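You operate a simulated robot arm through the tools that you are given. There is no shell and no other tool.

Carry out the task below with a simulated robot arm. There is one attempt and no reset: what you move stays moved.

JOB
Wind the yellow ribbon back and take the grey spool out.
Fine: all of it back on the yellow spool; brake off to wind and on again after; small guide lever back to the black dish; grey spool in the orange tray.

The check looks at the end state, three seconds after you hand in, the way a careful person would. Anything else that was tipped, shoved, dropped, spilled or broken makes it a failure.

ROBOT AND FRAMES
A 6-joint arm with a two-finger gripper, fixed in place. Base frame: the origin is on the floor under the middle of its stand, x ahead of it, y to its left, z up; the work surface is at about z = 740. Readings come in mm, rad, newtons and seconds.
With the tool pointing down near the work surface it reaches from about 340 to 680 mm from the base axis. Its first joint turns from -1.152 to 1.152 rad. Payload 2.45 kg.
Tool frame: the origin (TCP) lies between the finger pads and is the grasp point; the fingertips stand 30 mm ahead of it; z points along the fingers, y is the line along which they close. The gripper opens to 106 mm; its body begins 79 mm behind the TCP.
Orientation is that of the tool frame in the base frame, as a unit quaternion [w, x, y, z]. With the fingers straight down and closing along the base's y, the tool's x points along the base's -x, its y along +y and its z along -z.

CONTROLS
- The arm moves only by the tool drive_tool. Its arguments are lists of equal length, an entry for each row: "offset": the shift along the base's x, y, z in mm, a list of three; "angular": the turn, a rotation vector about the base's x, y, z in rad, a list of three; "jaw": the opening in per cent of the stroke, from 0 (shut) to 100 (fully open). In form: {"offset": [[tx, ty, tz], ...], "angular": [[rx, ry, rz], ...], "jaw": [jaw, ...]}. A call has 1 to 20 rows; each row is the pose to reach, as a shift and turn from the pose commanded when the call began. A row lasts 0.2 s, in which the tool goes at most 50 mm and 0.15 rad; a call with a longer step from one row to the next is refused whole, and so is a gripper value outside its range. A pose out of reach is approached as far as the arm can. The call stops where the force on the tool passes 40 N (or 10 N more than at its start, if that is more) or the arm is blocked; 0.2 s more then pass. Each finger travels about 153 mm/s and halts on what it meets, pressing with about 35 N; the grip force reading is that of the motor and also rises with nothing between the fingers. The clock runs only during rows and for 0.2 s after the last one: add rows that repeat a pose to give the fingers time. It gives the time, the measured TCP pose, the force on the tool (base axes), the opening and the grip force at its end, in the units of the frame above (readings bear some noise), with the torque about the TCP (base axes, N m) and any sound that the robot's microphone picked up, and new pictures: "show" is both (left out), scene, wrist or none.
- Cameras (640 x 400 px; columns grow to the right, rows downward): "scene" is fixed at [75.9, 424.8, 1397.3]; the picture's right is [-0.60, -0.80, 0.00], its down [-0.53, 0.40, -0.75] and it looks along [0.60, -0.45, -0.67] (base axes); focal length 354 px, centre (320, 200). "wrist" rides on the gripper at [76, -2, -106] in the tool frame; the picture's right is [0.02, 1.00, 0.00], its down [-0.78, 0.02, -0.62] and it looks along [-0.62, 0.01, 0.78] (tool axes); focal length 247 px, centre (320, 200).
- pixel_to_xyz(camera, pixels): for up to 12 pixels [column, row] of the newest picture of that camera ("zoom" is the newest enlarged one), the place [x, y, z] in the base frame of the surface seen there, good to about 2 mm, but the place of the scene camera against the robot may be out by one fixed shift of up to 12 mm in any direction. No time passes.
- inspect(camera, box): a new picture of the part [left, top, right, bottom] of that camera's present view, enlarged. No time passes.
- close_job(): hands the job in; it is judged then, once.

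Open the gripper and draw the arm clear of the work before you hand the job in, unless the task says otherwise.

The tools are called as name(argument=value, ...) on one line, values as JSON. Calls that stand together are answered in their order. drive_tool: Moves the arm, as the interface text tells. Its arguments: {"type":"object","properties":{"offset":{"type":"array"},"angular":{"type":"array"},"jaw":{"type":"array"},"show":{"type":"string","enum":["both","scene","wrist","none"]}},"required":["offset","angular","jaw"]} The other tools are called the same way: pixel_to_xyz (camera, pixels) gives the place of the surface under pixels of a picture; inspect (camera, box) takes an enlarged picture of a part of a camera's view; close_job () hands the job in.

At the start:

```text
time_s: 0.0
ee_pos: [382.1, 172.9, 1115.0]
tcp_rot: [0.0, 0.001, 1.0, 0.0]
force: [0.4, 0.0, 0.9]
ft_torque: [0.02, -0.02, -0.02]
width: 105.8
finger_force: 0.1
```

scene: 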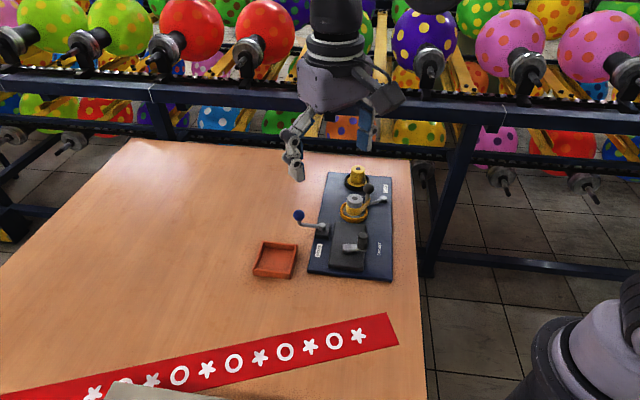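
wrist: 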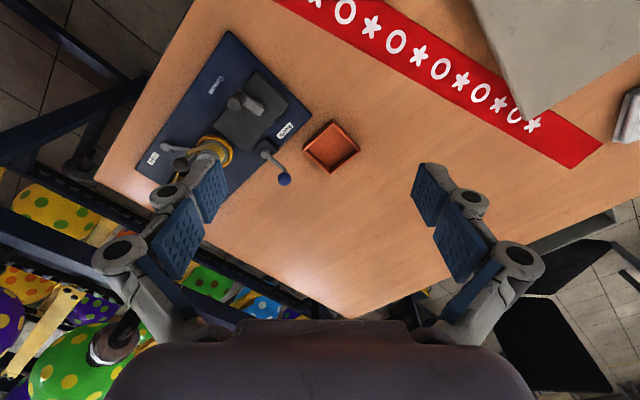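

The scene shows a dark blue board around (350,225) with spools, levers and an orange tray at (275,260). I'll enlarge both views to understand the mechanism.

inspect(camera="scene", box=[240, 150, 410, 290])

inspect(camera="wrist", box=[130, 30, 370, 210])

```text
2.86 times, centred on (325, 220) of scene
```

zoom: 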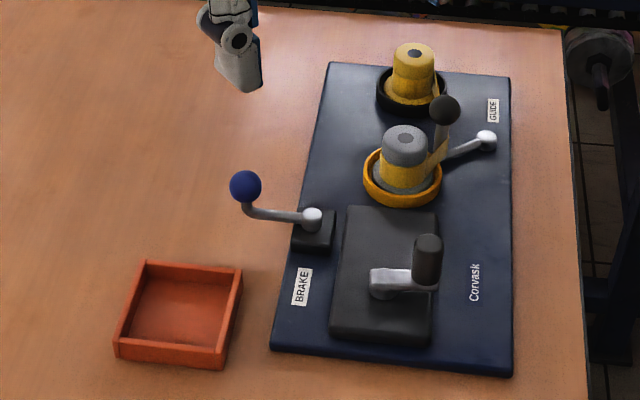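

```text
2.22 times, centred on (250, 120) of wrist
```

zoom: 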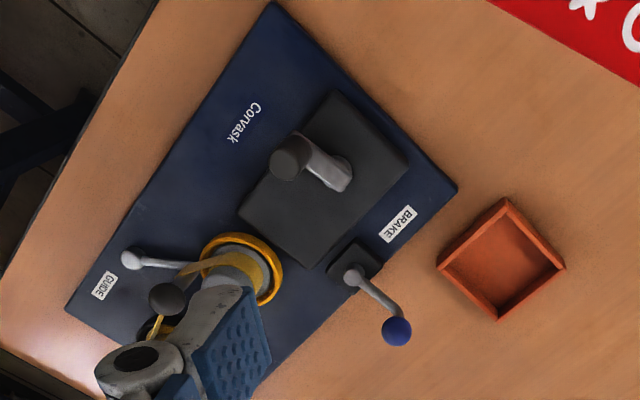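

The far yellow spool stands in the black dish, the grey one (with ribbon on it) in the yellow dish, the crank box nearer, guide lever with black knob, brake lever with blue knob. I'll read positions of these from the wrist zoom.

pixel_to_xyz(camera="zoom", pixels=[[290, 155], [338, 180], [353, 275], [397, 331], [131, 259], [168, 298], [240, 250], [275, 2], [455, 190], [66, 308], [505, 245], [372, 110]])

pixel_to_xyz(camera="scene", pixels=[[358, 168], [354, 199], [368, 188], [384, 198], [363, 238], [346, 249], [298, 215], [323, 227], [275, 262], [330, 172], [391, 177], [391, 281]])

```text
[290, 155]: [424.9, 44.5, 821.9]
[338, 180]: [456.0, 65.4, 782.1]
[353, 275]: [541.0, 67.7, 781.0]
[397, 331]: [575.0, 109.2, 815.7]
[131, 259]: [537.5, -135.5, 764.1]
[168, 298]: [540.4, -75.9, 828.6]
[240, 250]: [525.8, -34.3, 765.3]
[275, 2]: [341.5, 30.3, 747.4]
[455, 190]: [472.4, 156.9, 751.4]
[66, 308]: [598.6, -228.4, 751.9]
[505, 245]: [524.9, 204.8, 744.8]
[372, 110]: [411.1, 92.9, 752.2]
```

```text
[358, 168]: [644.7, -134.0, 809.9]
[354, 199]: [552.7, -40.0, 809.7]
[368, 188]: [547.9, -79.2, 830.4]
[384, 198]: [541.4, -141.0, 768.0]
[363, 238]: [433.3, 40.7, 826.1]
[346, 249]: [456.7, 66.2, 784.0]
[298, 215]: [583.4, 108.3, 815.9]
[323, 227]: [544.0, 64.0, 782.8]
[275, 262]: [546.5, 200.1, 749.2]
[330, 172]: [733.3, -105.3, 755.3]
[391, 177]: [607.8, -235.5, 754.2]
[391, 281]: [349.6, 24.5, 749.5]
```

The board runs diagonally (about −45°), with crank pivot near (456,65), brake pivot (541,68), guide pivot (537,−136). I'll move over the board for a closer wrist view.

drive_tool(offset=[[27, -29, -16], [54, -58, -32], [81, -87, -48], [108, -116, -64], [135, -145, -80], [162, -174, -96], [189, -203, -112], [189, -203, -112]], angular=[[0, 0, 0], [0, 0, 0], [0, 0, 0], [0, 0, 0], [0, 0, 0], [0, 0, 0], [0, 0, 0], [0, 0, 0]], jaw=[100, 100, 100, 100, 100, 100, 100, 100])

```text
time_s: 1.8
ee_pos: [571.2, -29.6, 1002.9]
tcp_rot: [0.0, 0.0, 1.0, 0.0]
force: [0.2, -0.3, -0.5]
ft_torque: [-0.02, 0.0, 0.0]
width: 106.0
finger_force: 0.0
```

scene: 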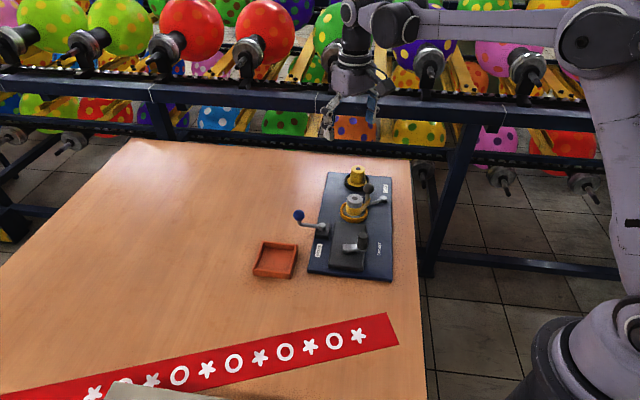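
wrist: 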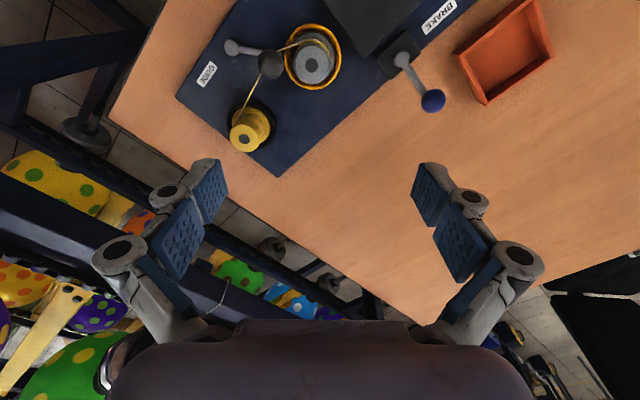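

The spools are now in clear view at (315,60) and (250,130). I'll zoom in on both and on the scene's guide area.

inspect(camera="wrist", box=[170, 0, 350, 180])

inspect(camera="scene", box=[325, 160, 405, 225])

inspect(camera="scene", box=[285, 200, 400, 285])

```text
2.22 times, centred on (260, 90) of wrist
```

zoom: 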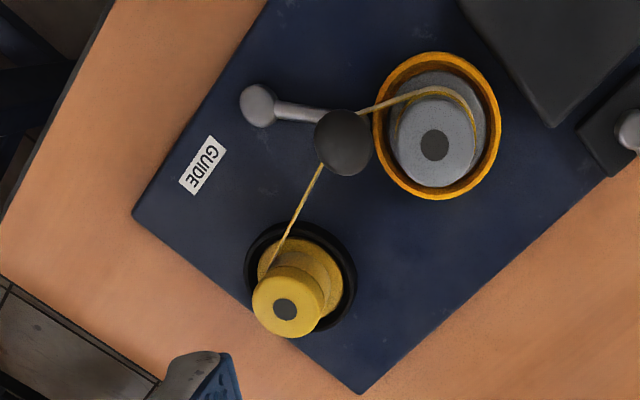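

```text
6.15 times, centred on (365, 192) of scene
```

zoom: 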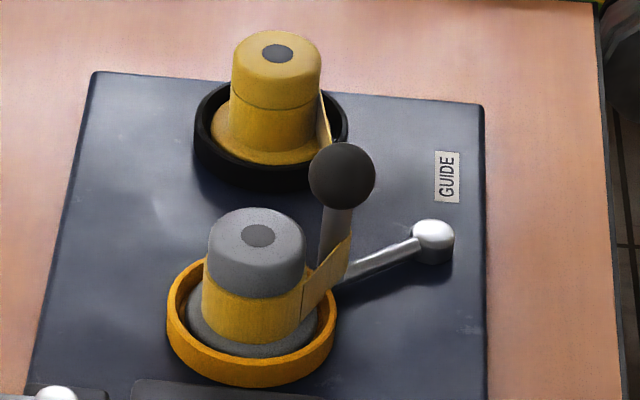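

```text
4.71 times, centred on (342, 242) of scene
```

zoom: 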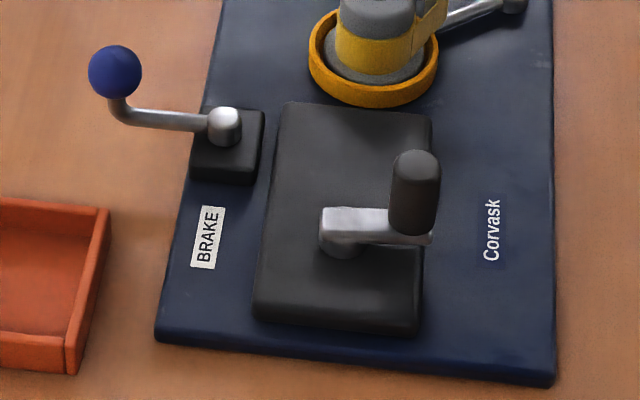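

The ribbon runs yellow spool → guide post → grey spool; both spools would turn counter‑clockwise (from above) to rewind. Next I go lower over the brake and crank to measure them with the wrist camera.

drive_tool(offset=[[-10, 33, -20], [-20, 66, -40], [-30, 99, -60], [-30, 99, -60]], angular=[[0, 0, 0], [0, 0, 0], [0, 0, 0], [0, 0, 0]], jaw=[100, 100, 100, 100])

```text
time_s: 2.8
ee_pos: [541.2, 70.3, 945.1]
tcp_rot: [-0.001, 0.0, 1.0, 0.0]
force: [0.4, -0.7, -0.6]
ft_torque: [0.01, 0.01, 0.03]
width: 106.0
finger_force: 0.0
```

scene: 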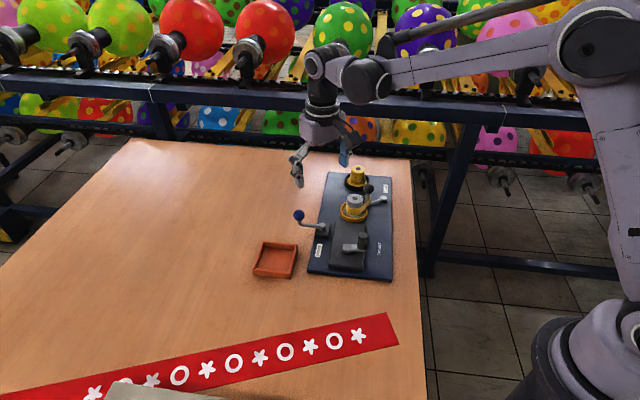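
wrist: 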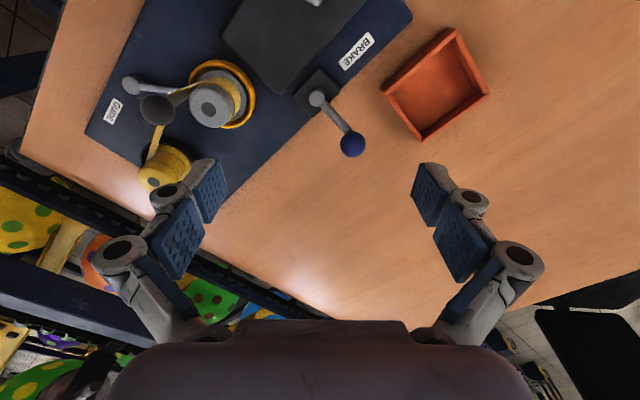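

The brake lever (318,98)→(352,144) and tray (437,85) are visible between the fingers. I'll enlarge for detail and probe positions.

inspect(camera="wrist", box=[270, 20, 390, 180])

pixel_to_xyz(camera="wrist", pixels=[[318, 98], [352, 144], [341, 143], [363, 143], [332, 112], [448, 30], [485, 92], [422, 138], [384, 90], [437, 85], [210, 104], [186, 92]])

```text
2.50 times, centred on (330, 100) of wrist
```

zoom: 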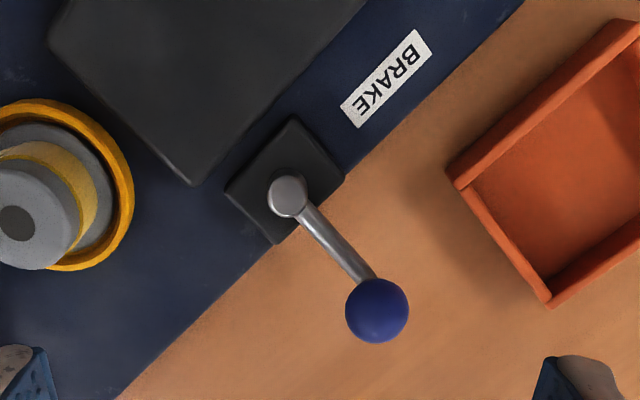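

```text
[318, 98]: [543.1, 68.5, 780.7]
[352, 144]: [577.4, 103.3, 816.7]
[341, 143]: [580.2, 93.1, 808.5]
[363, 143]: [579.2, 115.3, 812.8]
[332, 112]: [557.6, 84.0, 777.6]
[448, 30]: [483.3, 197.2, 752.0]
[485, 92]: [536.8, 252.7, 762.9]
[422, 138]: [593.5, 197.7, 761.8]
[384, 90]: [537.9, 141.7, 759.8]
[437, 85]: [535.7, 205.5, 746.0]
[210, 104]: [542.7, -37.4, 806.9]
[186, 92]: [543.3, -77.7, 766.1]
```

The brake knob centre is about (578,104,806) with pivot (543,68). I'll turn the tool +45° so the fingers straddle the knob along the board's long axis, and go above it with a 50 mm opening.

drive_tool(offset=[[6, 6, -11], [12, 11, -22], [18, 17, -33], [24, 22, -44], [30, 28, -55], [37, 34, -65], [37, 34, -65]], angular=[[0, 0, 0.131], [0, 0, 0.262], [0, 0, 0.393], [0, 0, 0.524], [0, 0, 0.655], [0, 0, 0.785], [0, 0, 0.785]], jaw=[90, 80, 70, 60, 50, 47, 47])

```text
time_s: 4.4
ee_pos: [576.7, 104.8, 876.7]
tcp_rot: [0.0, -0.383, 0.924, 0.0]
force: [-0.3, 0.0, 0.4]
ft_torque: [0.01, 0.02, 0.01]
width: 49.9
finger_force: 0.0
```

scene: 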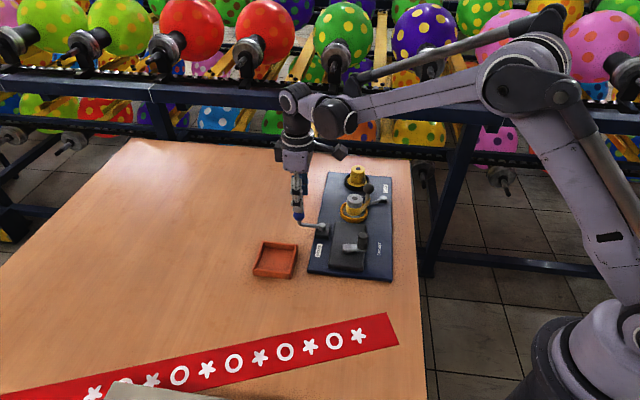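
wrist: 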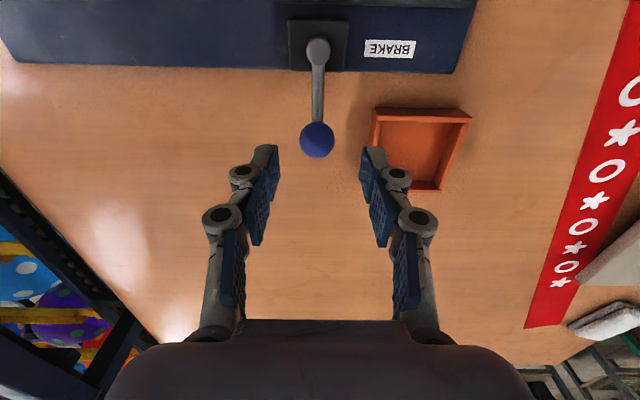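

The knob is centred between the fingers at (317,140). I'll measure it once more from this nearer view.

pixel_to_xyz(camera="wrist", pixels=[[317, 140], [317, 50], [317, 124], [301, 140], [334, 140], [317, 156]])

inspect(camera="wrist", box=[270, 0, 430, 180])

```text
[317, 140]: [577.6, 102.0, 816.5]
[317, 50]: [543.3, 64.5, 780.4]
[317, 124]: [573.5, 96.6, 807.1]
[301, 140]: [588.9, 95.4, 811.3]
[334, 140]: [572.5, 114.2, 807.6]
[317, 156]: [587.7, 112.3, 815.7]
```

```text
2.22 times, centred on (350, 90) of wrist
```

zoom: 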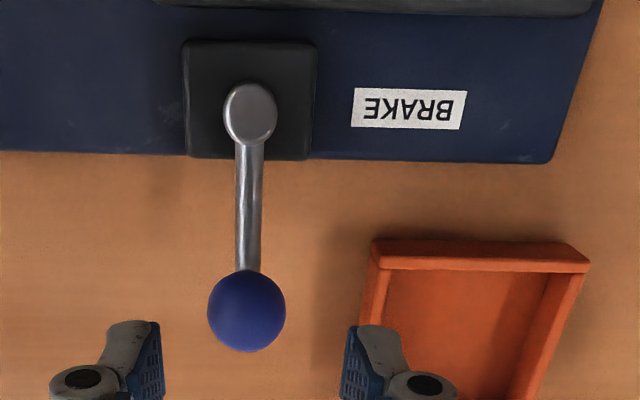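

Knob centre about (580,104,806), radius ~12. I'll lower to TCP z≈812 and close loosely to about 29 mm around it.

drive_tool(offset=[[1, 0, -22], [2, 0, -44], [3, 0, -64], [3, 0, -64], [3, 0, -64], [3, 0, -64]], angular=[[0, 0, 0], [0, 0, 0], [0, 0, 0], [0, 0, 0], [0, 0, 0], [0, 0, 0]], jaw=[47, 47, 47, 40, 32, 27])

```text
time_s: 5.8
ee_pos: [581.0, 103.3, 814.2]
tcp_rot: [0.0, -0.383, 0.924, 0.0]
force: [-0.4, 0.3, 0.0]
ft_torque: [-0.04, 0.02, 0.0]
width: 28.6
finger_force: 0.0
```

scene: 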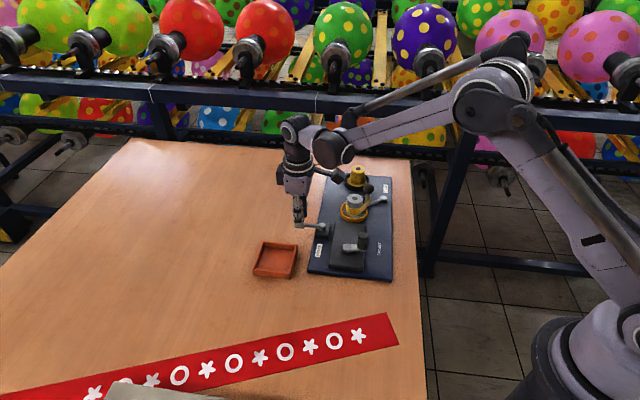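
wrist: 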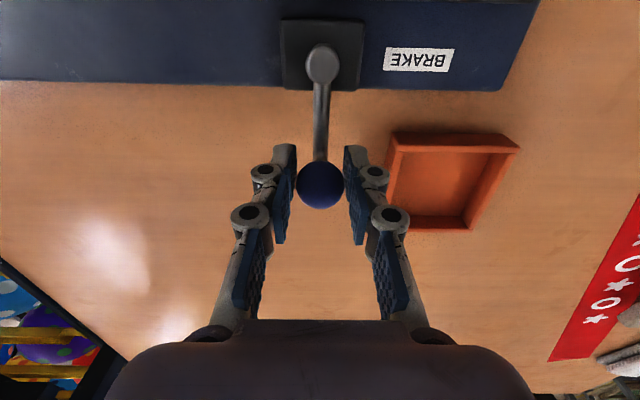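

The knob sits between the pads at (320,185) with no force. I'll test turning the lever clockwise (toward the far end) along its arc by ~0.3 rad, watching the force.

drive_tool(offset=[[1.8, -1.9, 0], [3.5, -3.9, 0], [5.1, -6, 0], [6.6, -8.1, 0], [8, -10.3, 0], [9.3, -12.6, 0]], angular=[[0, 0, -0.05], [0, 0, -0.1], [0, 0, -0.15], [0, 0, -0.2], [0, 0, -0.25], [0, 0, -0.3]], jaw=[27, 27, 27, 27, 27, 27])

```text
time_s: 7.2
ee_pos: [589.8, 91.3, 813.3]
tcp_rot: [0.0, -0.239, 0.971, 0.0]
force: [1.5, 0.4, -0.5]
ft_torque: [0.01, 0.01, -0.01]
width: 29.0
finger_force: 0.5
```

scene: 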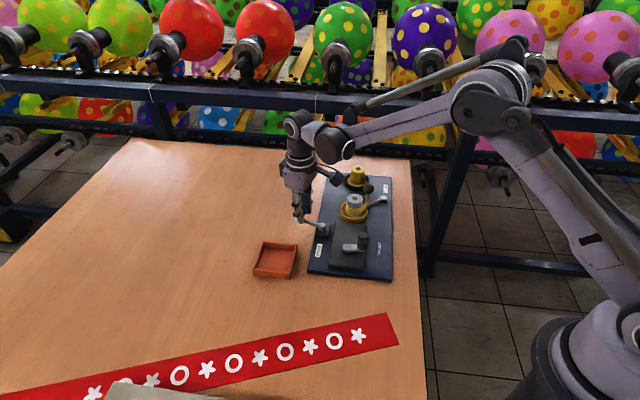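
wrist: 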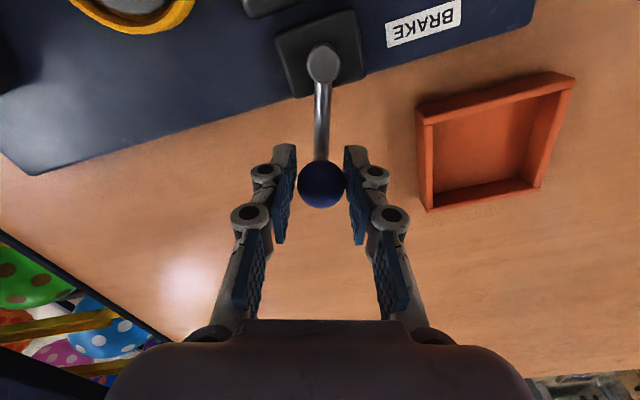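

The lever follows with only ~1.5 N, so it swings this way. I continue along the arc in small steps to find its end.

drive_tool(offset=[[1.2, -2.4, 0], [2.3, -4.8, 0], [3.2, -7.2, 0], [4.0, -9.7, 0], [4.7, -12.2, 0], [5.2, -14.8, 0]], angular=[[0, 0, -0.05], [0, 0, -0.1], [0, 0, -0.15], [0, 0, -0.2], [0, 0, -0.25], [0, 0, -0.3]], jaw=[27, 27, 27, 27, 27, 27])

```text
time_s: 8.6
ee_pos: [595.6, 75.0, 812.9]
tcp_rot: [0.0, -0.092, 0.996, 0.0]
force: [0.6, -0.3, -0.2]
ft_torque: [-0.01, 0.01, -0.01]
width: 28.8
finger_force: 0.1
```

scene: 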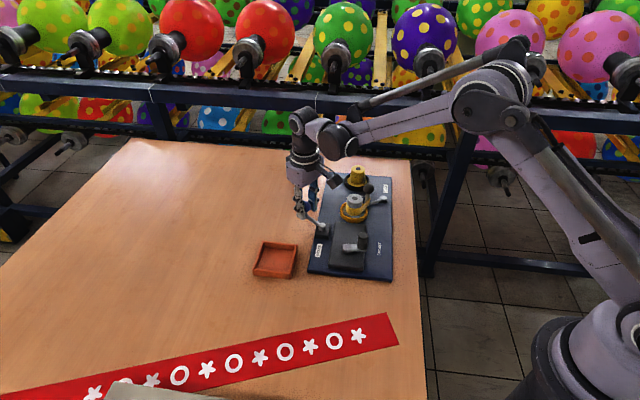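
wrist: 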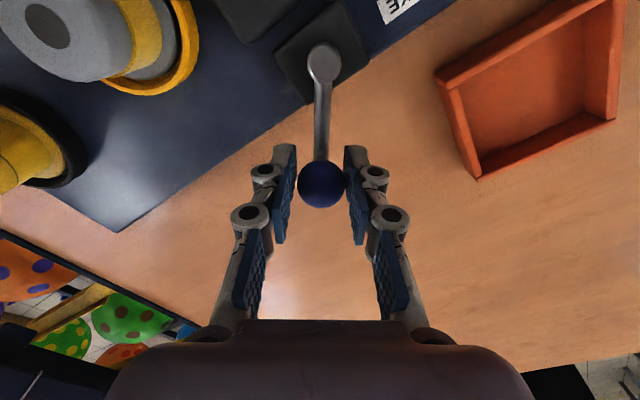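

Still free at 0.6 rad; continuing the arc.

drive_tool(offset=[[0.4, -2.6, 0], [0.7, -5.2, 0], [0.9, -7.8, 0], [0.9, -10.5, 0], [0.8, -13.1, 0], [0.55, -15.7, 0]], angular=[[0, 0, -0.05], [0, 0, -0.1], [0, 0, -0.15], [0, 0, -0.2], [0, 0, -0.25], [0, 0, -0.3]], jaw=[27, 27, 27, 27, 27, 27])

```text
time_s: 10.0
ee_pos: [596.6, 62.2, 812.8]
tcp_rot: [-0.001, 0.056, 0.998, 0.001]
force: [-4.0, 11.1, -2.1]
ft_torque: [0.09, 0.08, 0.09]
width: 35.0
finger_force: 4.7
```

scene: 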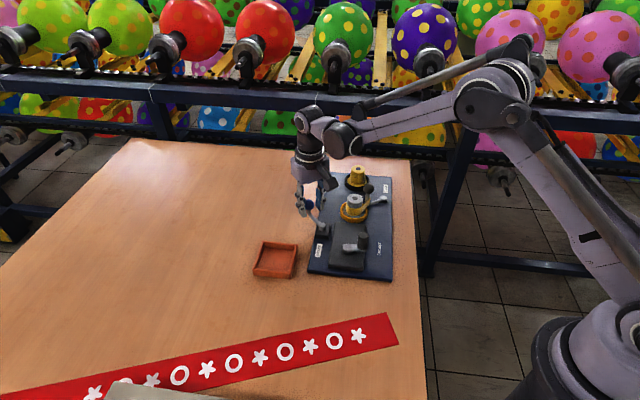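
wrist: 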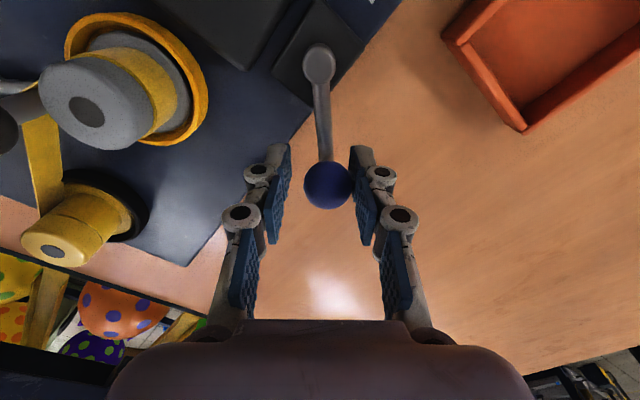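

The force rose to 11 N and the jaws were spread: the lever reached its end stop about 45° from where it began. I back off a bit, open and lift.

drive_tool(offset=[[0, 3, 0], [0, 5, 0], [0, 5, 0], [0, 5, 0], [0, 5, 30], [0, 5, 65]], angular=[[0, 0, 0.05], [0, 0, 0.1], [0, 0, 0.1], [0, 0, 0.1], [0, 0, 0.1], [0, 0, 0.1]], jaw=[27, 35, 47, 50, 50, 50])

```text
time_s: 11.4
ee_pos: [596.8, 65.4, 878.2]
tcp_rot: [0.0, 0.007, 1.0, -0.001]
force: [-0.6, 0.7, 0.9]
ft_torque: [0.01, -0.04, -0.02]
width: 52.9
finger_force: 0.2
```

scene: 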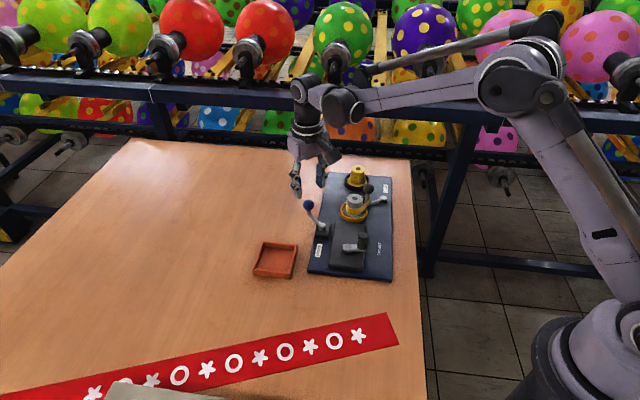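
wrist: 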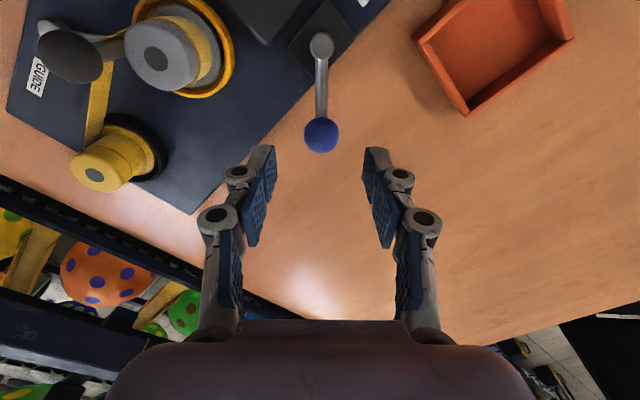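

The lever now points along base +x with the knob at (321,135). I measure it, then move to the crank.

pixel_to_xyz(camera="wrist", pixels=[[321, 135], [321, 45], [321, 149], [304, 134], [338, 134]])

inspect(camera="scene", box=[285, 160, 400, 285])

```text
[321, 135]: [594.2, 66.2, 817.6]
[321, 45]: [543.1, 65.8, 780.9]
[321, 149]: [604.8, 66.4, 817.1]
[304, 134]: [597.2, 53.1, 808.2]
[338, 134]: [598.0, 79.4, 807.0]
```

```text
3.20 times, centred on (342, 222) of scene
```

zoom: 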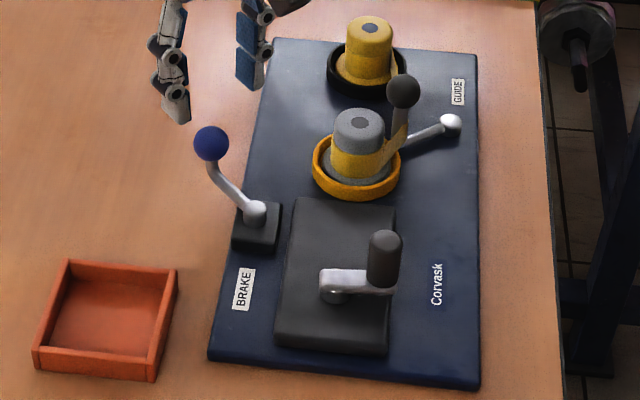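

Knob is now at about (597,66). Next I move over the crank to measure its pivot and handle.

drive_tool(offset=[[-30, -2, 17], [-60, -4, 34], [-90, -7, 50], [-117, -10, 65], [-117, -10, 65]], angular=[[0, 0, 0], [0, 0, 0], [0, 0, 0], [0, 0, 0], [0, 0, 0]], jaw=[60, 70, 80, 90, 100])

```text
time_s: 12.6
ee_pos: [477.8, 54.5, 942.8]
tcp_rot: [0.0, 0.007, 1.0, 0.001]
force: [0.0, -0.3, -0.1]
ft_torque: [0.02, 0.01, 0.0]
width: 106.0
finger_force: 0.1
```

scene: 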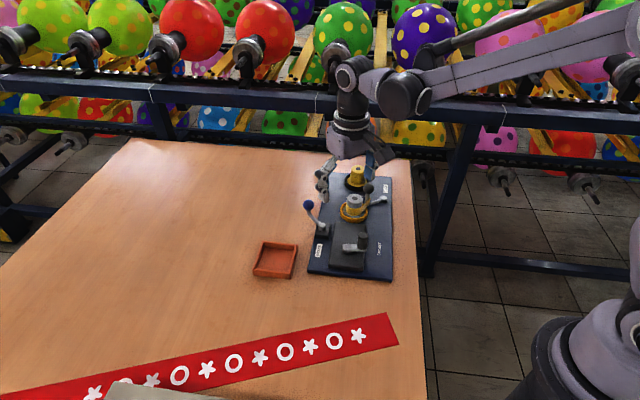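
wrist: 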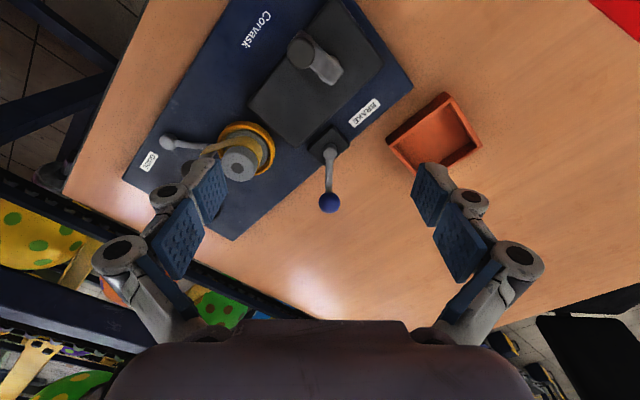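

The crank handle is at (300,55) and the pivot at (328,72). I'll zoom in and measure.

inspect(camera="wrist", box=[240, 0, 400, 150])

pixel_to_xyz(camera="wrist", pixels=[[301, 48], [288, 50], [312, 50], [301, 60], [320, 66], [328, 72], [335, 65], [325, 82], [345, 100], [290, 100]])

```text
2.67 times, centred on (320, 75) of wrist
```

zoom: 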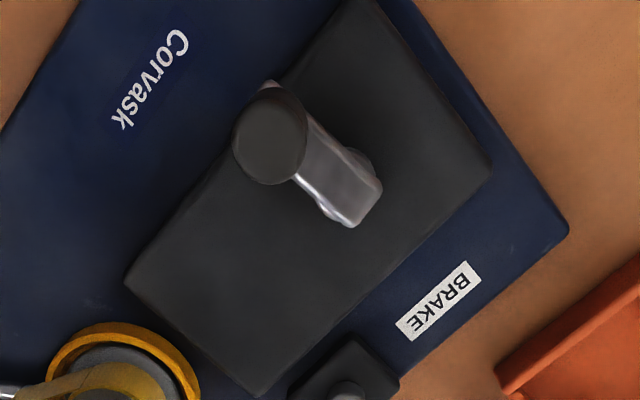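

```text
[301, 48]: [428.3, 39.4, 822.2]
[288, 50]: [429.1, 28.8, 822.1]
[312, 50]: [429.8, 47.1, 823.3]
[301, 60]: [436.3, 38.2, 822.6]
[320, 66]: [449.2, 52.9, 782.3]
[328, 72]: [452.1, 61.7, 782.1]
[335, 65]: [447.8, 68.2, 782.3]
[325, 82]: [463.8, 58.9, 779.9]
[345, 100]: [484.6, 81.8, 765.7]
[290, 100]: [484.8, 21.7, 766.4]
```

I'll query finer points on the zoom to determine the arm outline and hub.

pixel_to_xyz(camera="zoom", pixels=[[268, 84], [372, 188], [352, 226], [370, 160], [322, 210], [345, 183], [306, 180], [330, 140], [269, 138], [235, 138], [304, 138], [269, 105]])

inspect(camera="wrist", box=[270, 10, 360, 100])

```text
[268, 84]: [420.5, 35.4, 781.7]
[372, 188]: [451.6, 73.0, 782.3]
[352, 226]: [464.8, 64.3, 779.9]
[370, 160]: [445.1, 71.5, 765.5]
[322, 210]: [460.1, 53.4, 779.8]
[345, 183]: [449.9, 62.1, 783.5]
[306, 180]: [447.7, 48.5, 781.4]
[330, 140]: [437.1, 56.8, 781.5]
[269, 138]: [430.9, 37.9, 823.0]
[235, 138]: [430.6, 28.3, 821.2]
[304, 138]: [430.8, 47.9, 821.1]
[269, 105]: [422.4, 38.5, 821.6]
```

```text
4.44 times, centred on (315, 55) of wrist
```

zoom: 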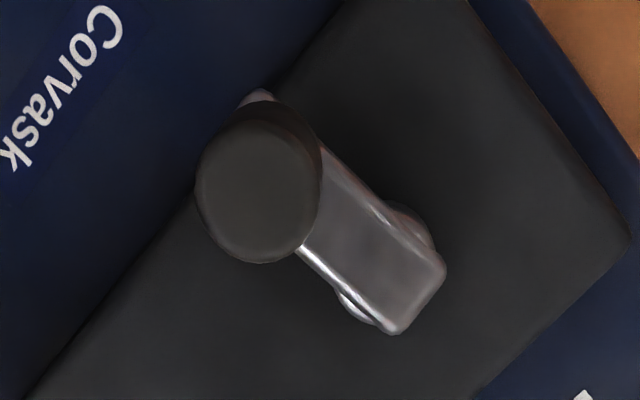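

Pivot estimates: crank hub about (454,63.5), handle about (431.5,38), radius ≈ 34 mm, handle top z≈822, diameter ~22. I'll go above the handle with a 55 mm opening.

drive_tool(offset=[[-15, -5, -20], [-30, -11, -40], [-46, -16.5, -60], [-46, -16.5, -60]], angular=[[0, 0, 0.005], [0, 0, 0.01], [0, 0, 0.014], [0, 0, 0.014]], jaw=[80, 65, 52, 52])

```text
time_s: 13.6
ee_pos: [432.9, 38.8, 881.9]
tcp_rot: [-0.001, 0.001, 1.0, 0.001]
force: [-0.8, 0.3, -0.8]
ft_torque: [0.0, 0.02, -0.02]
width: 55.0
finger_force: 0.0
```

scene: 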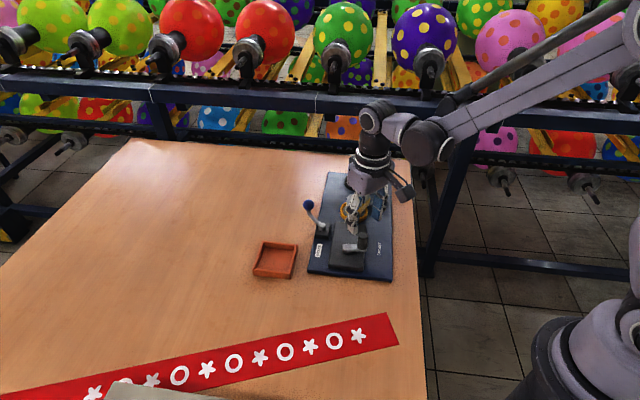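
wrist: 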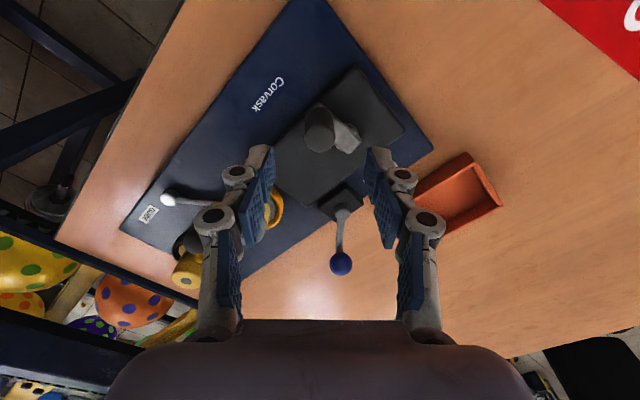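

The handle is centred between the fingers at (319,128). I'll verify its coordinates before descending.

pixel_to_xyz(camera="wrist", pixels=[[319, 126], [307, 126], [331, 126], [319, 115], [319, 136], [345, 138]])

inspect(camera="wrist", box=[265, 80, 385, 180])

```text
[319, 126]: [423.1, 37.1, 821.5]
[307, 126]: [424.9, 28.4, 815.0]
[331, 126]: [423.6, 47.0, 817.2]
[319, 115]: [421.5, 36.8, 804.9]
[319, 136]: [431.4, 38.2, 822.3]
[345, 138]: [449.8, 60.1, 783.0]
```

```text
4.00 times, centred on (325, 130) of wrist
```

zoom: 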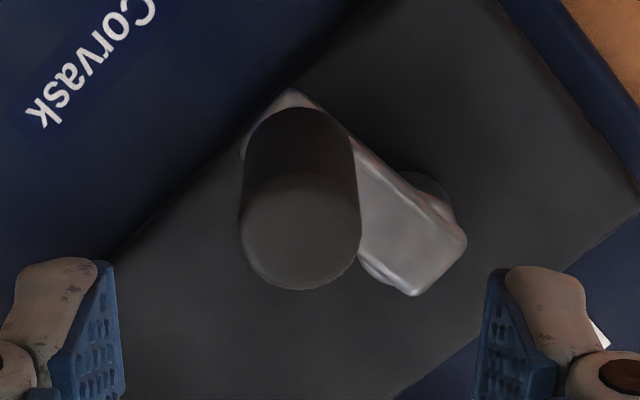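

Handle centre ≈ (432,38.5), right under the TCP. I'll descend to z≈821 and close on it.

drive_tool(offset=[[0, 0, -20], [0, 0, -40], [0, 0, -60], [0, 0, -60], [0, 0, -60], [0, 0, -60]], angular=[[0, 0, 0], [0, 0, 0], [0, 0, 0], [0, 0, 0], [0, 0, 0], [0, 0, 0]], jaw=[52, 52, 52, 40, 30, 25])

```text
time_s: 15.0
ee_pos: [431.9, 40.5, 823.5]
tcp_rot: [0.0, 0.0, 1.0, 0.0]
force: [-0.8, -0.4, 0.1]
ft_torque: [-0.05, 0.0, 0.01]
width: 26.6
finger_force: 0.1
```

scene: 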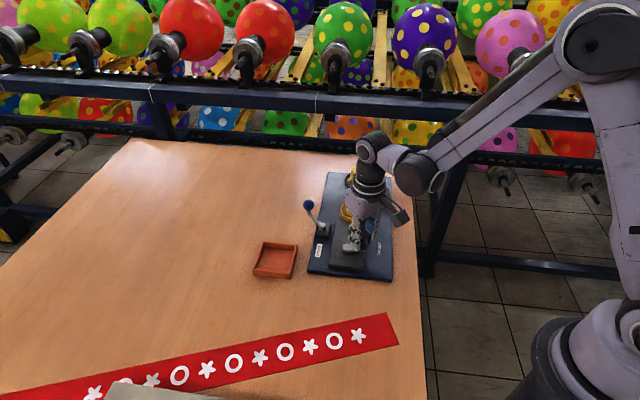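
wrist: 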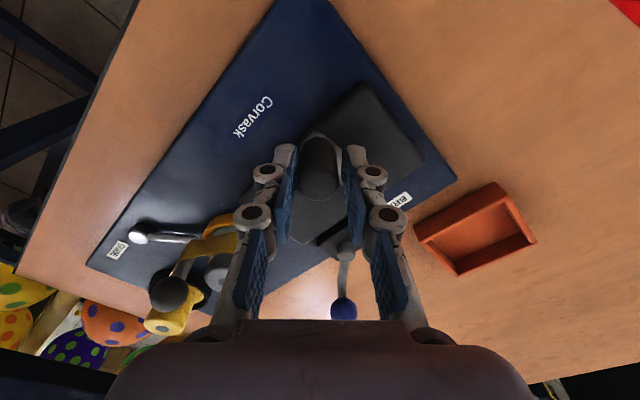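

Handle is within the pads at 26.6 mm, no force. I close fully for a firm grip.

drive_tool(offset=[[0, 0, 0], [0, 0, 0], [0, 0, 0], [0, 0, 0]], angular=[[0, 0, 0], [0, 0, 0], [0, 0, 0], [0, 0, 0]], jaw=[20, 10, 0, 0], show="wrist")

```text
time_s: 16.0
ee_pos: [432.2, 39.4, 822.5]
tcp_rot: [0.0, 0.001, 1.0, 0.0]
force: [-3.5, -4.0, 0.0]
ft_torque: [-0.09, 0.07, 0.0]
width: 21.2
finger_force: 34.8
```

wrist: 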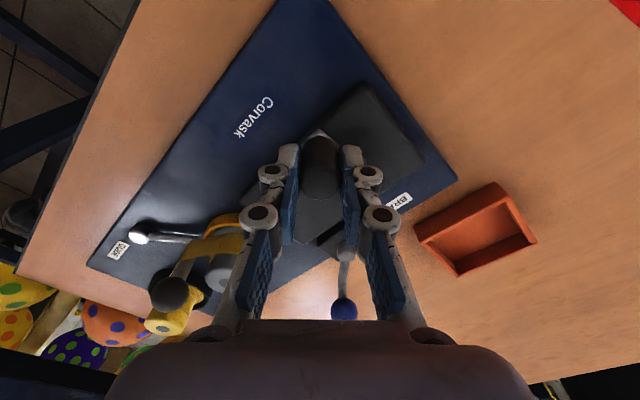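

Gripped (21.2 mm), residual force only radial (~5 N), so the crank itself turns freely. I test a short counter‑clockwise turn (~29°) about the hub.

drive_tool(offset=[[2.75, -2.08, 0], [5.7, -3.88, 0], [8.8, -5.37, 0], [12.05, -6.55, 0], [15.39, -7.39, 0]], angular=[[0, 0, 0], [0, 0, 0], [0, 0, 0], [0, 0, 0], [0, 0, 0]], jaw=[0, 0, 0, 0, 0])

```text
time_s: 17.2
ee_pos: [448.7, 31.9, 822.6]
tcp_rot: [0.0, 0.001, 1.0, 0.0]
force: [-1.3, -3.3, -0.6]
ft_torque: [-0.22, 0.48, -0.02]
width: 21.6
finger_force: 35.0
```

scene: 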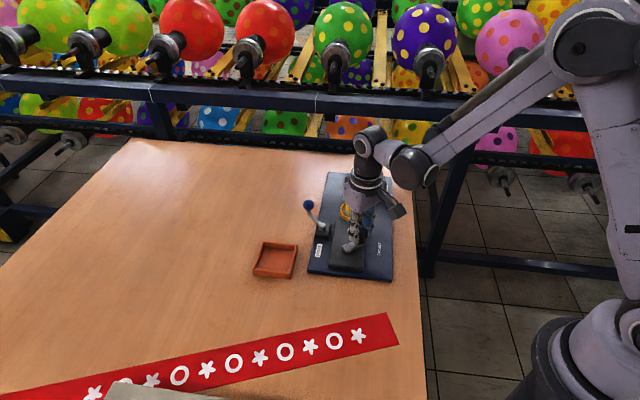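
wrist: 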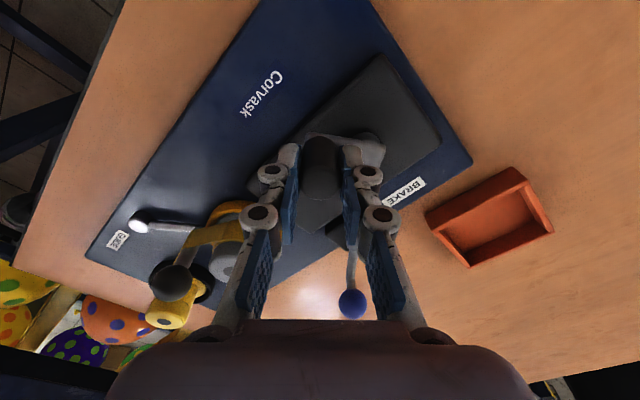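

The crank turned about 29° with only ~3.5 N. I'll zoom on the spools to compare the ribbon before and after.

inspect(camera="wrist", box=[100, 180, 280, 340])

inspect(camera="scene", box=[310, 160, 400, 240])

```text
2.50 times, centred on (190, 260) of wrist
```

zoom: 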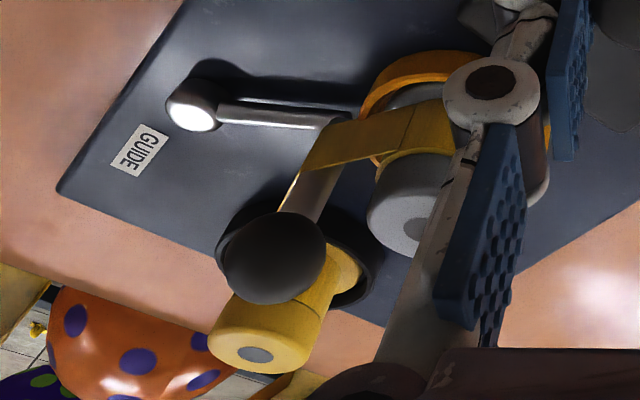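

```text
5.00 times, centred on (355, 200) of scene
```

zoom: 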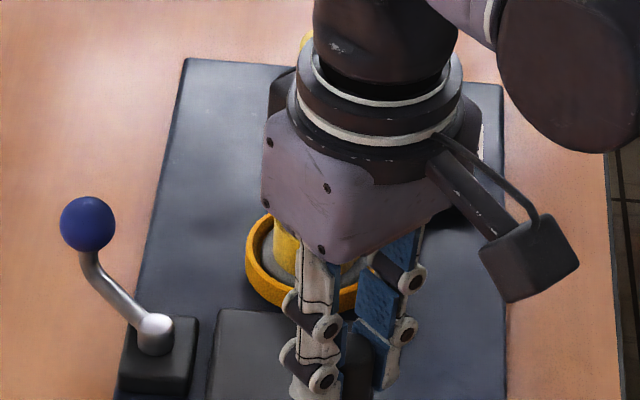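

The ribbon still looks taut in this view. I continue CCW another ~57° while turning the tool +0.3 rad, so that the spools come clear of the left finger in the wrist view.

drive_tool(offset=[[3.4, -0.5, 0], [6.86, -0.68, 0], [13.71, 0.02, 0], [20.29, 2.07, 0], [26.32, 5.38, 0], [31.59, 9.84, 0]], angular=[[0, 0, 0.05], [0, 0, 0.1], [0, 0, 0.15], [0, 0, 0.2], [0, 0, 0.25], [0, 0, 0.3]], jaw=[0, 0, 0, 0, 0, 0], show="wrist")

inspect(camera="wrist", box=[60, 180, 280, 340])

```text
time_s: 18.6
ee_pos: [476.9, 44.5, 822.9]
tcp_rot: [-0.001, -0.15, 0.989, 0.001]
force: [-11.8, 9.1, 0.4]
ft_torque: [0.59, -0.33, -0.03]
width: 21.7
finger_force: 35.1
```

wrist: 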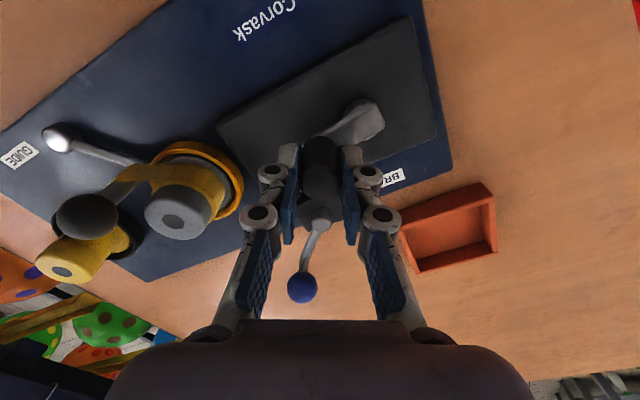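

```text
2.50 times, centred on (170, 260) of wrist
```

zoom: 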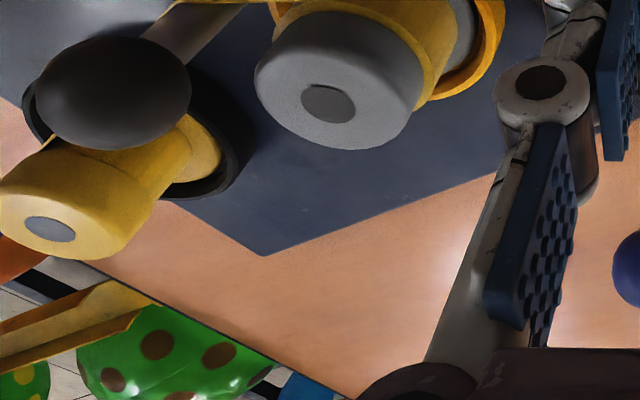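

Force grew to 15 N inward, so the real circle is smaller: three gripped points fit centre ≈ (452,62.7), R ≈ 31. I look closer at the spools for the direction of ribbon travel.

inspect(camera="wrist", box=[30, 120, 270, 290])

inspect(camera="wrist", box=[270, 80, 420, 190])

pixel_to_xyz(camera="wrist", pixels=[[370, 115], [320, 160], [360, 105], [380, 120]])

```text
2.35 times, centred on (150, 205) of wrist
```

zoom: 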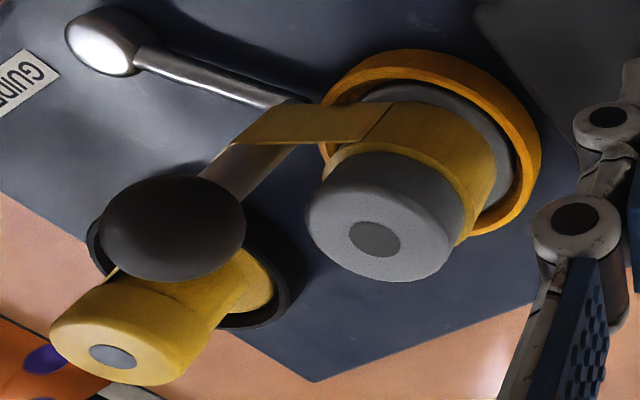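

```text
3.64 times, centred on (345, 135) of wrist
```

zoom: 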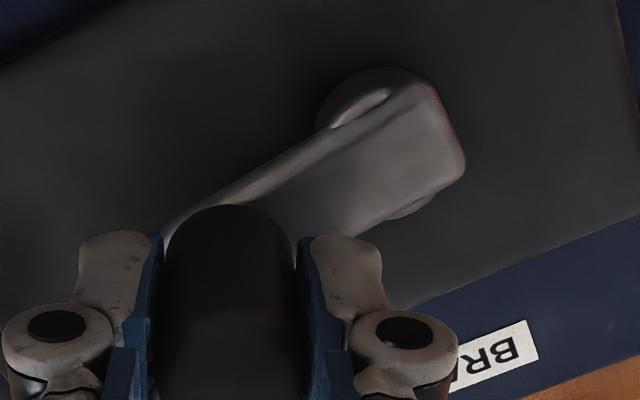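

```text
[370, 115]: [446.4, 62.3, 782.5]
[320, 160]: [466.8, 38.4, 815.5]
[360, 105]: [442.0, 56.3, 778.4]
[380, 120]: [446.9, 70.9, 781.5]
```

No slip and hub re-estimated at ≈ (451.5,63), R ≈ 31.5. I continue CCW by half a turn on this corrected circle and watch forces and spools.

drive_tool(offset=[[-3.15, 3.73, 0], [1.33, 12.52, 0], [2.87, 22.25, 0], [1.33, 31.98, 0], [-3.15, 40.77, 0], [-10.11, 47.73, 0]], angular=[[0, 0, 0], [0, 0, 0], [0, 0, 0], [0, 0, 0], [0, 0, 0], [0, 0, 0]], jaw=[0, 0, 0, 0, 0, 0], show="wrist")

inspect(camera="scene", box=[310, 150, 410, 240])

```text
time_s: 20.0
ee_pos: [470.1, 91.2, 824.1]
tcp_rot: [0.0, -0.15, 0.989, 0.002]
force: [6.4, 12.4, 0.1]
ft_torque: [0.55, -0.69, 0.01]
width: 21.6
finger_force: 34.8
```

wrist: 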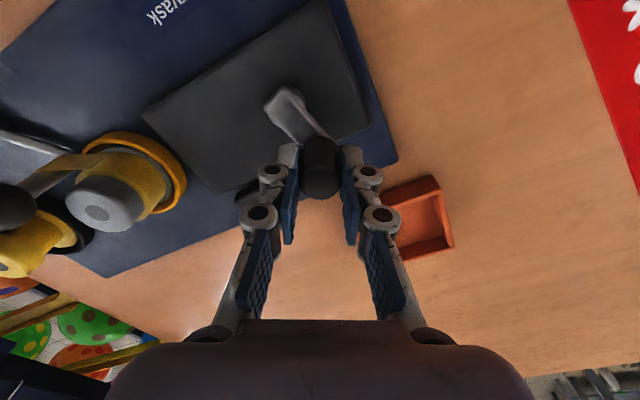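

```text
4.44 times, centred on (360, 195) of scene
```

zoom: 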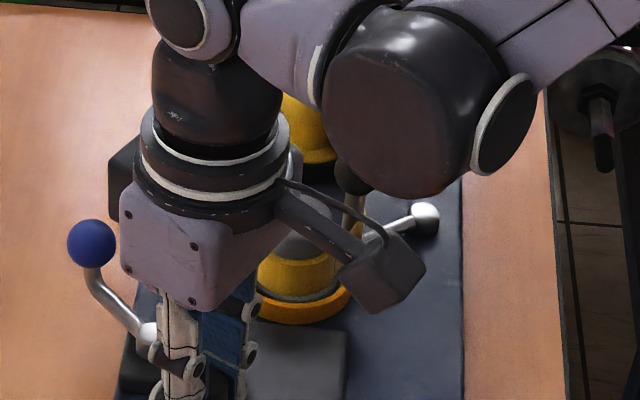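

Radial force 14 N outward: refit of all points gives centre ≈ (451.7,64.5), R ≈ 32.5. I do another half turn CCW with this.

drive_tool(offset=[[0.78, 2.31, 0], [-8.28, 6.93, 0], [-18.32, 8.52, 0], [-28.36, 6.93, 0], [-37.42, 2.31, 0], [-44.61, -4.88, 0], [-49.23, -13.94, 0]], angular=[[0, 0, 0], [0, 0, 0], [0, 0, 0], [0, 0, 0], [0, 0, 0], [0, 0, 0], [0, 0, 0]], jaw=[0, 0, 0, 0, 0, 0, 0], show="wrist")

inspect(camera="wrist", box=[20, 120, 280, 320])

```text
time_s: 21.6
ee_pos: [423.6, 75.7, 823.8]
tcp_rot: [0.004, -0.149, 0.989, -0.001]
force: [22.5, -9.3, 5.6]
ft_torque: [-0.56, 0.01, 0.02]
width: 21.7
finger_force: 35.6
```

wrist: 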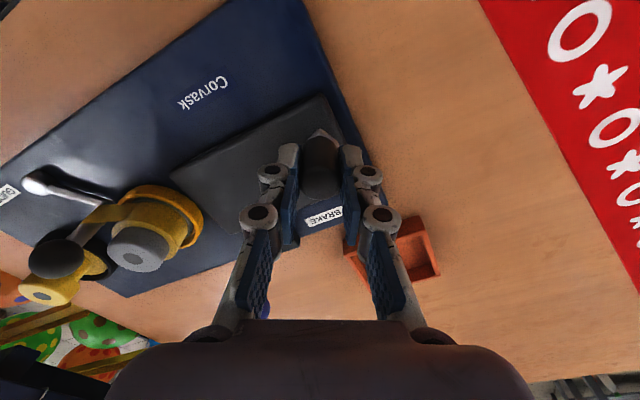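

```text
2.00 times, centred on (150, 220) of wrist
```

zoom: 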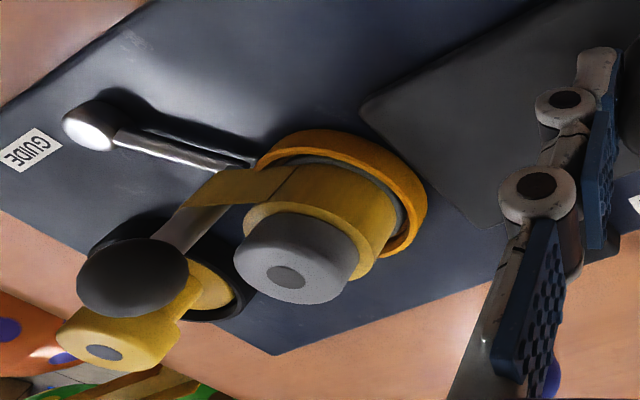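

Radial force is now 24 N inward, so the centre is nearer (453,63.8), R≈32. The ribbon pack on the grey spool looks thicker than before, suggesting CCW is the wrong way; I'll measure it.

pixel_to_xyz(camera="zoom", pixels=[[286, 276], [356, 272], [374, 280], [366, 262], [300, 212], [320, 205], [345, 215], [275, 222], [262, 215], [375, 255], [103, 352], [180, 345]])

inspect(camera="wrist", box=[90, 170, 220, 290])

```text
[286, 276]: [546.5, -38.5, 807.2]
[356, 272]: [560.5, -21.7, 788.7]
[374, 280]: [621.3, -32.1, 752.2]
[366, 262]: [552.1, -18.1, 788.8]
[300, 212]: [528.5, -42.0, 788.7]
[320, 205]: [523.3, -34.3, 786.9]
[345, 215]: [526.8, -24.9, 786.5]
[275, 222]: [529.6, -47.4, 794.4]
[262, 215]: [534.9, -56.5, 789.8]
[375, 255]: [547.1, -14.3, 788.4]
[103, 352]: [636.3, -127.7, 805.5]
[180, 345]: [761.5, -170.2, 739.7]
```

```text
3.33 times, centred on (155, 230) of wrist
```

zoom: 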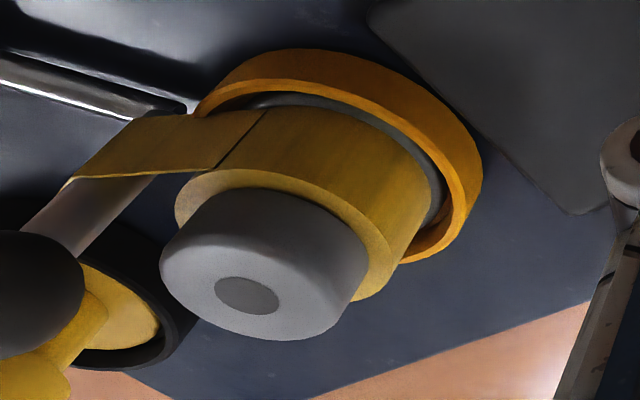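

The pack on the grey spool clearly grew beyond its cap, so CCW winds onto grey; I reverse. Half a turn clockwise on the refined circle (centre (453,63.8), R 32).

drive_tool(offset=[[1.78, -0.85, 0], [6.32, 8.07, 0], [13.4, 15.15, 0], [22.32, 19.69, 0], [32.21, 21.26, 0], [42.1, 19.69, 0], [51.02, 15.15, 0], [58.1, 8.07, 0], [62.64, -0.85, 0], [64.21, -10.74, 0]], angular=[[0, 0, 0], [0, 0, 0], [0, 0, 0], [0, 0, 0], [0, 0, 0], [0, 0, 0], [0, 0, 0], [0, 0, 0], [0, 0, 0], [0, 0, 0]], jaw=[0, 0, 0, 0, 0, 0, 0, 0, 0, 0], show="wrist")

inspect(camera="wrist", box=[20, 120, 280, 320])

```text
time_s: 23.8
ee_pos: [485.1, 65.7, 823.0]
tcp_rot: [0.002, -0.15, 0.989, 0.001]
force: [-2.3, -0.1, 4.1]
ft_torque: [0.22, -0.13, 0.03]
width: 21.7
finger_force: 35.0
```

wrist: 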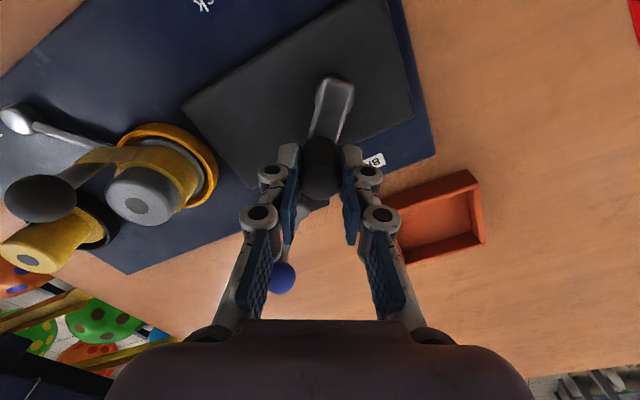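

```text
2.00 times, centred on (150, 220) of wrist
```

zoom: 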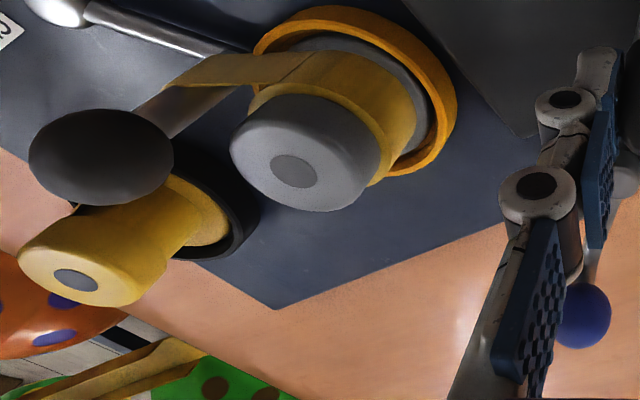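

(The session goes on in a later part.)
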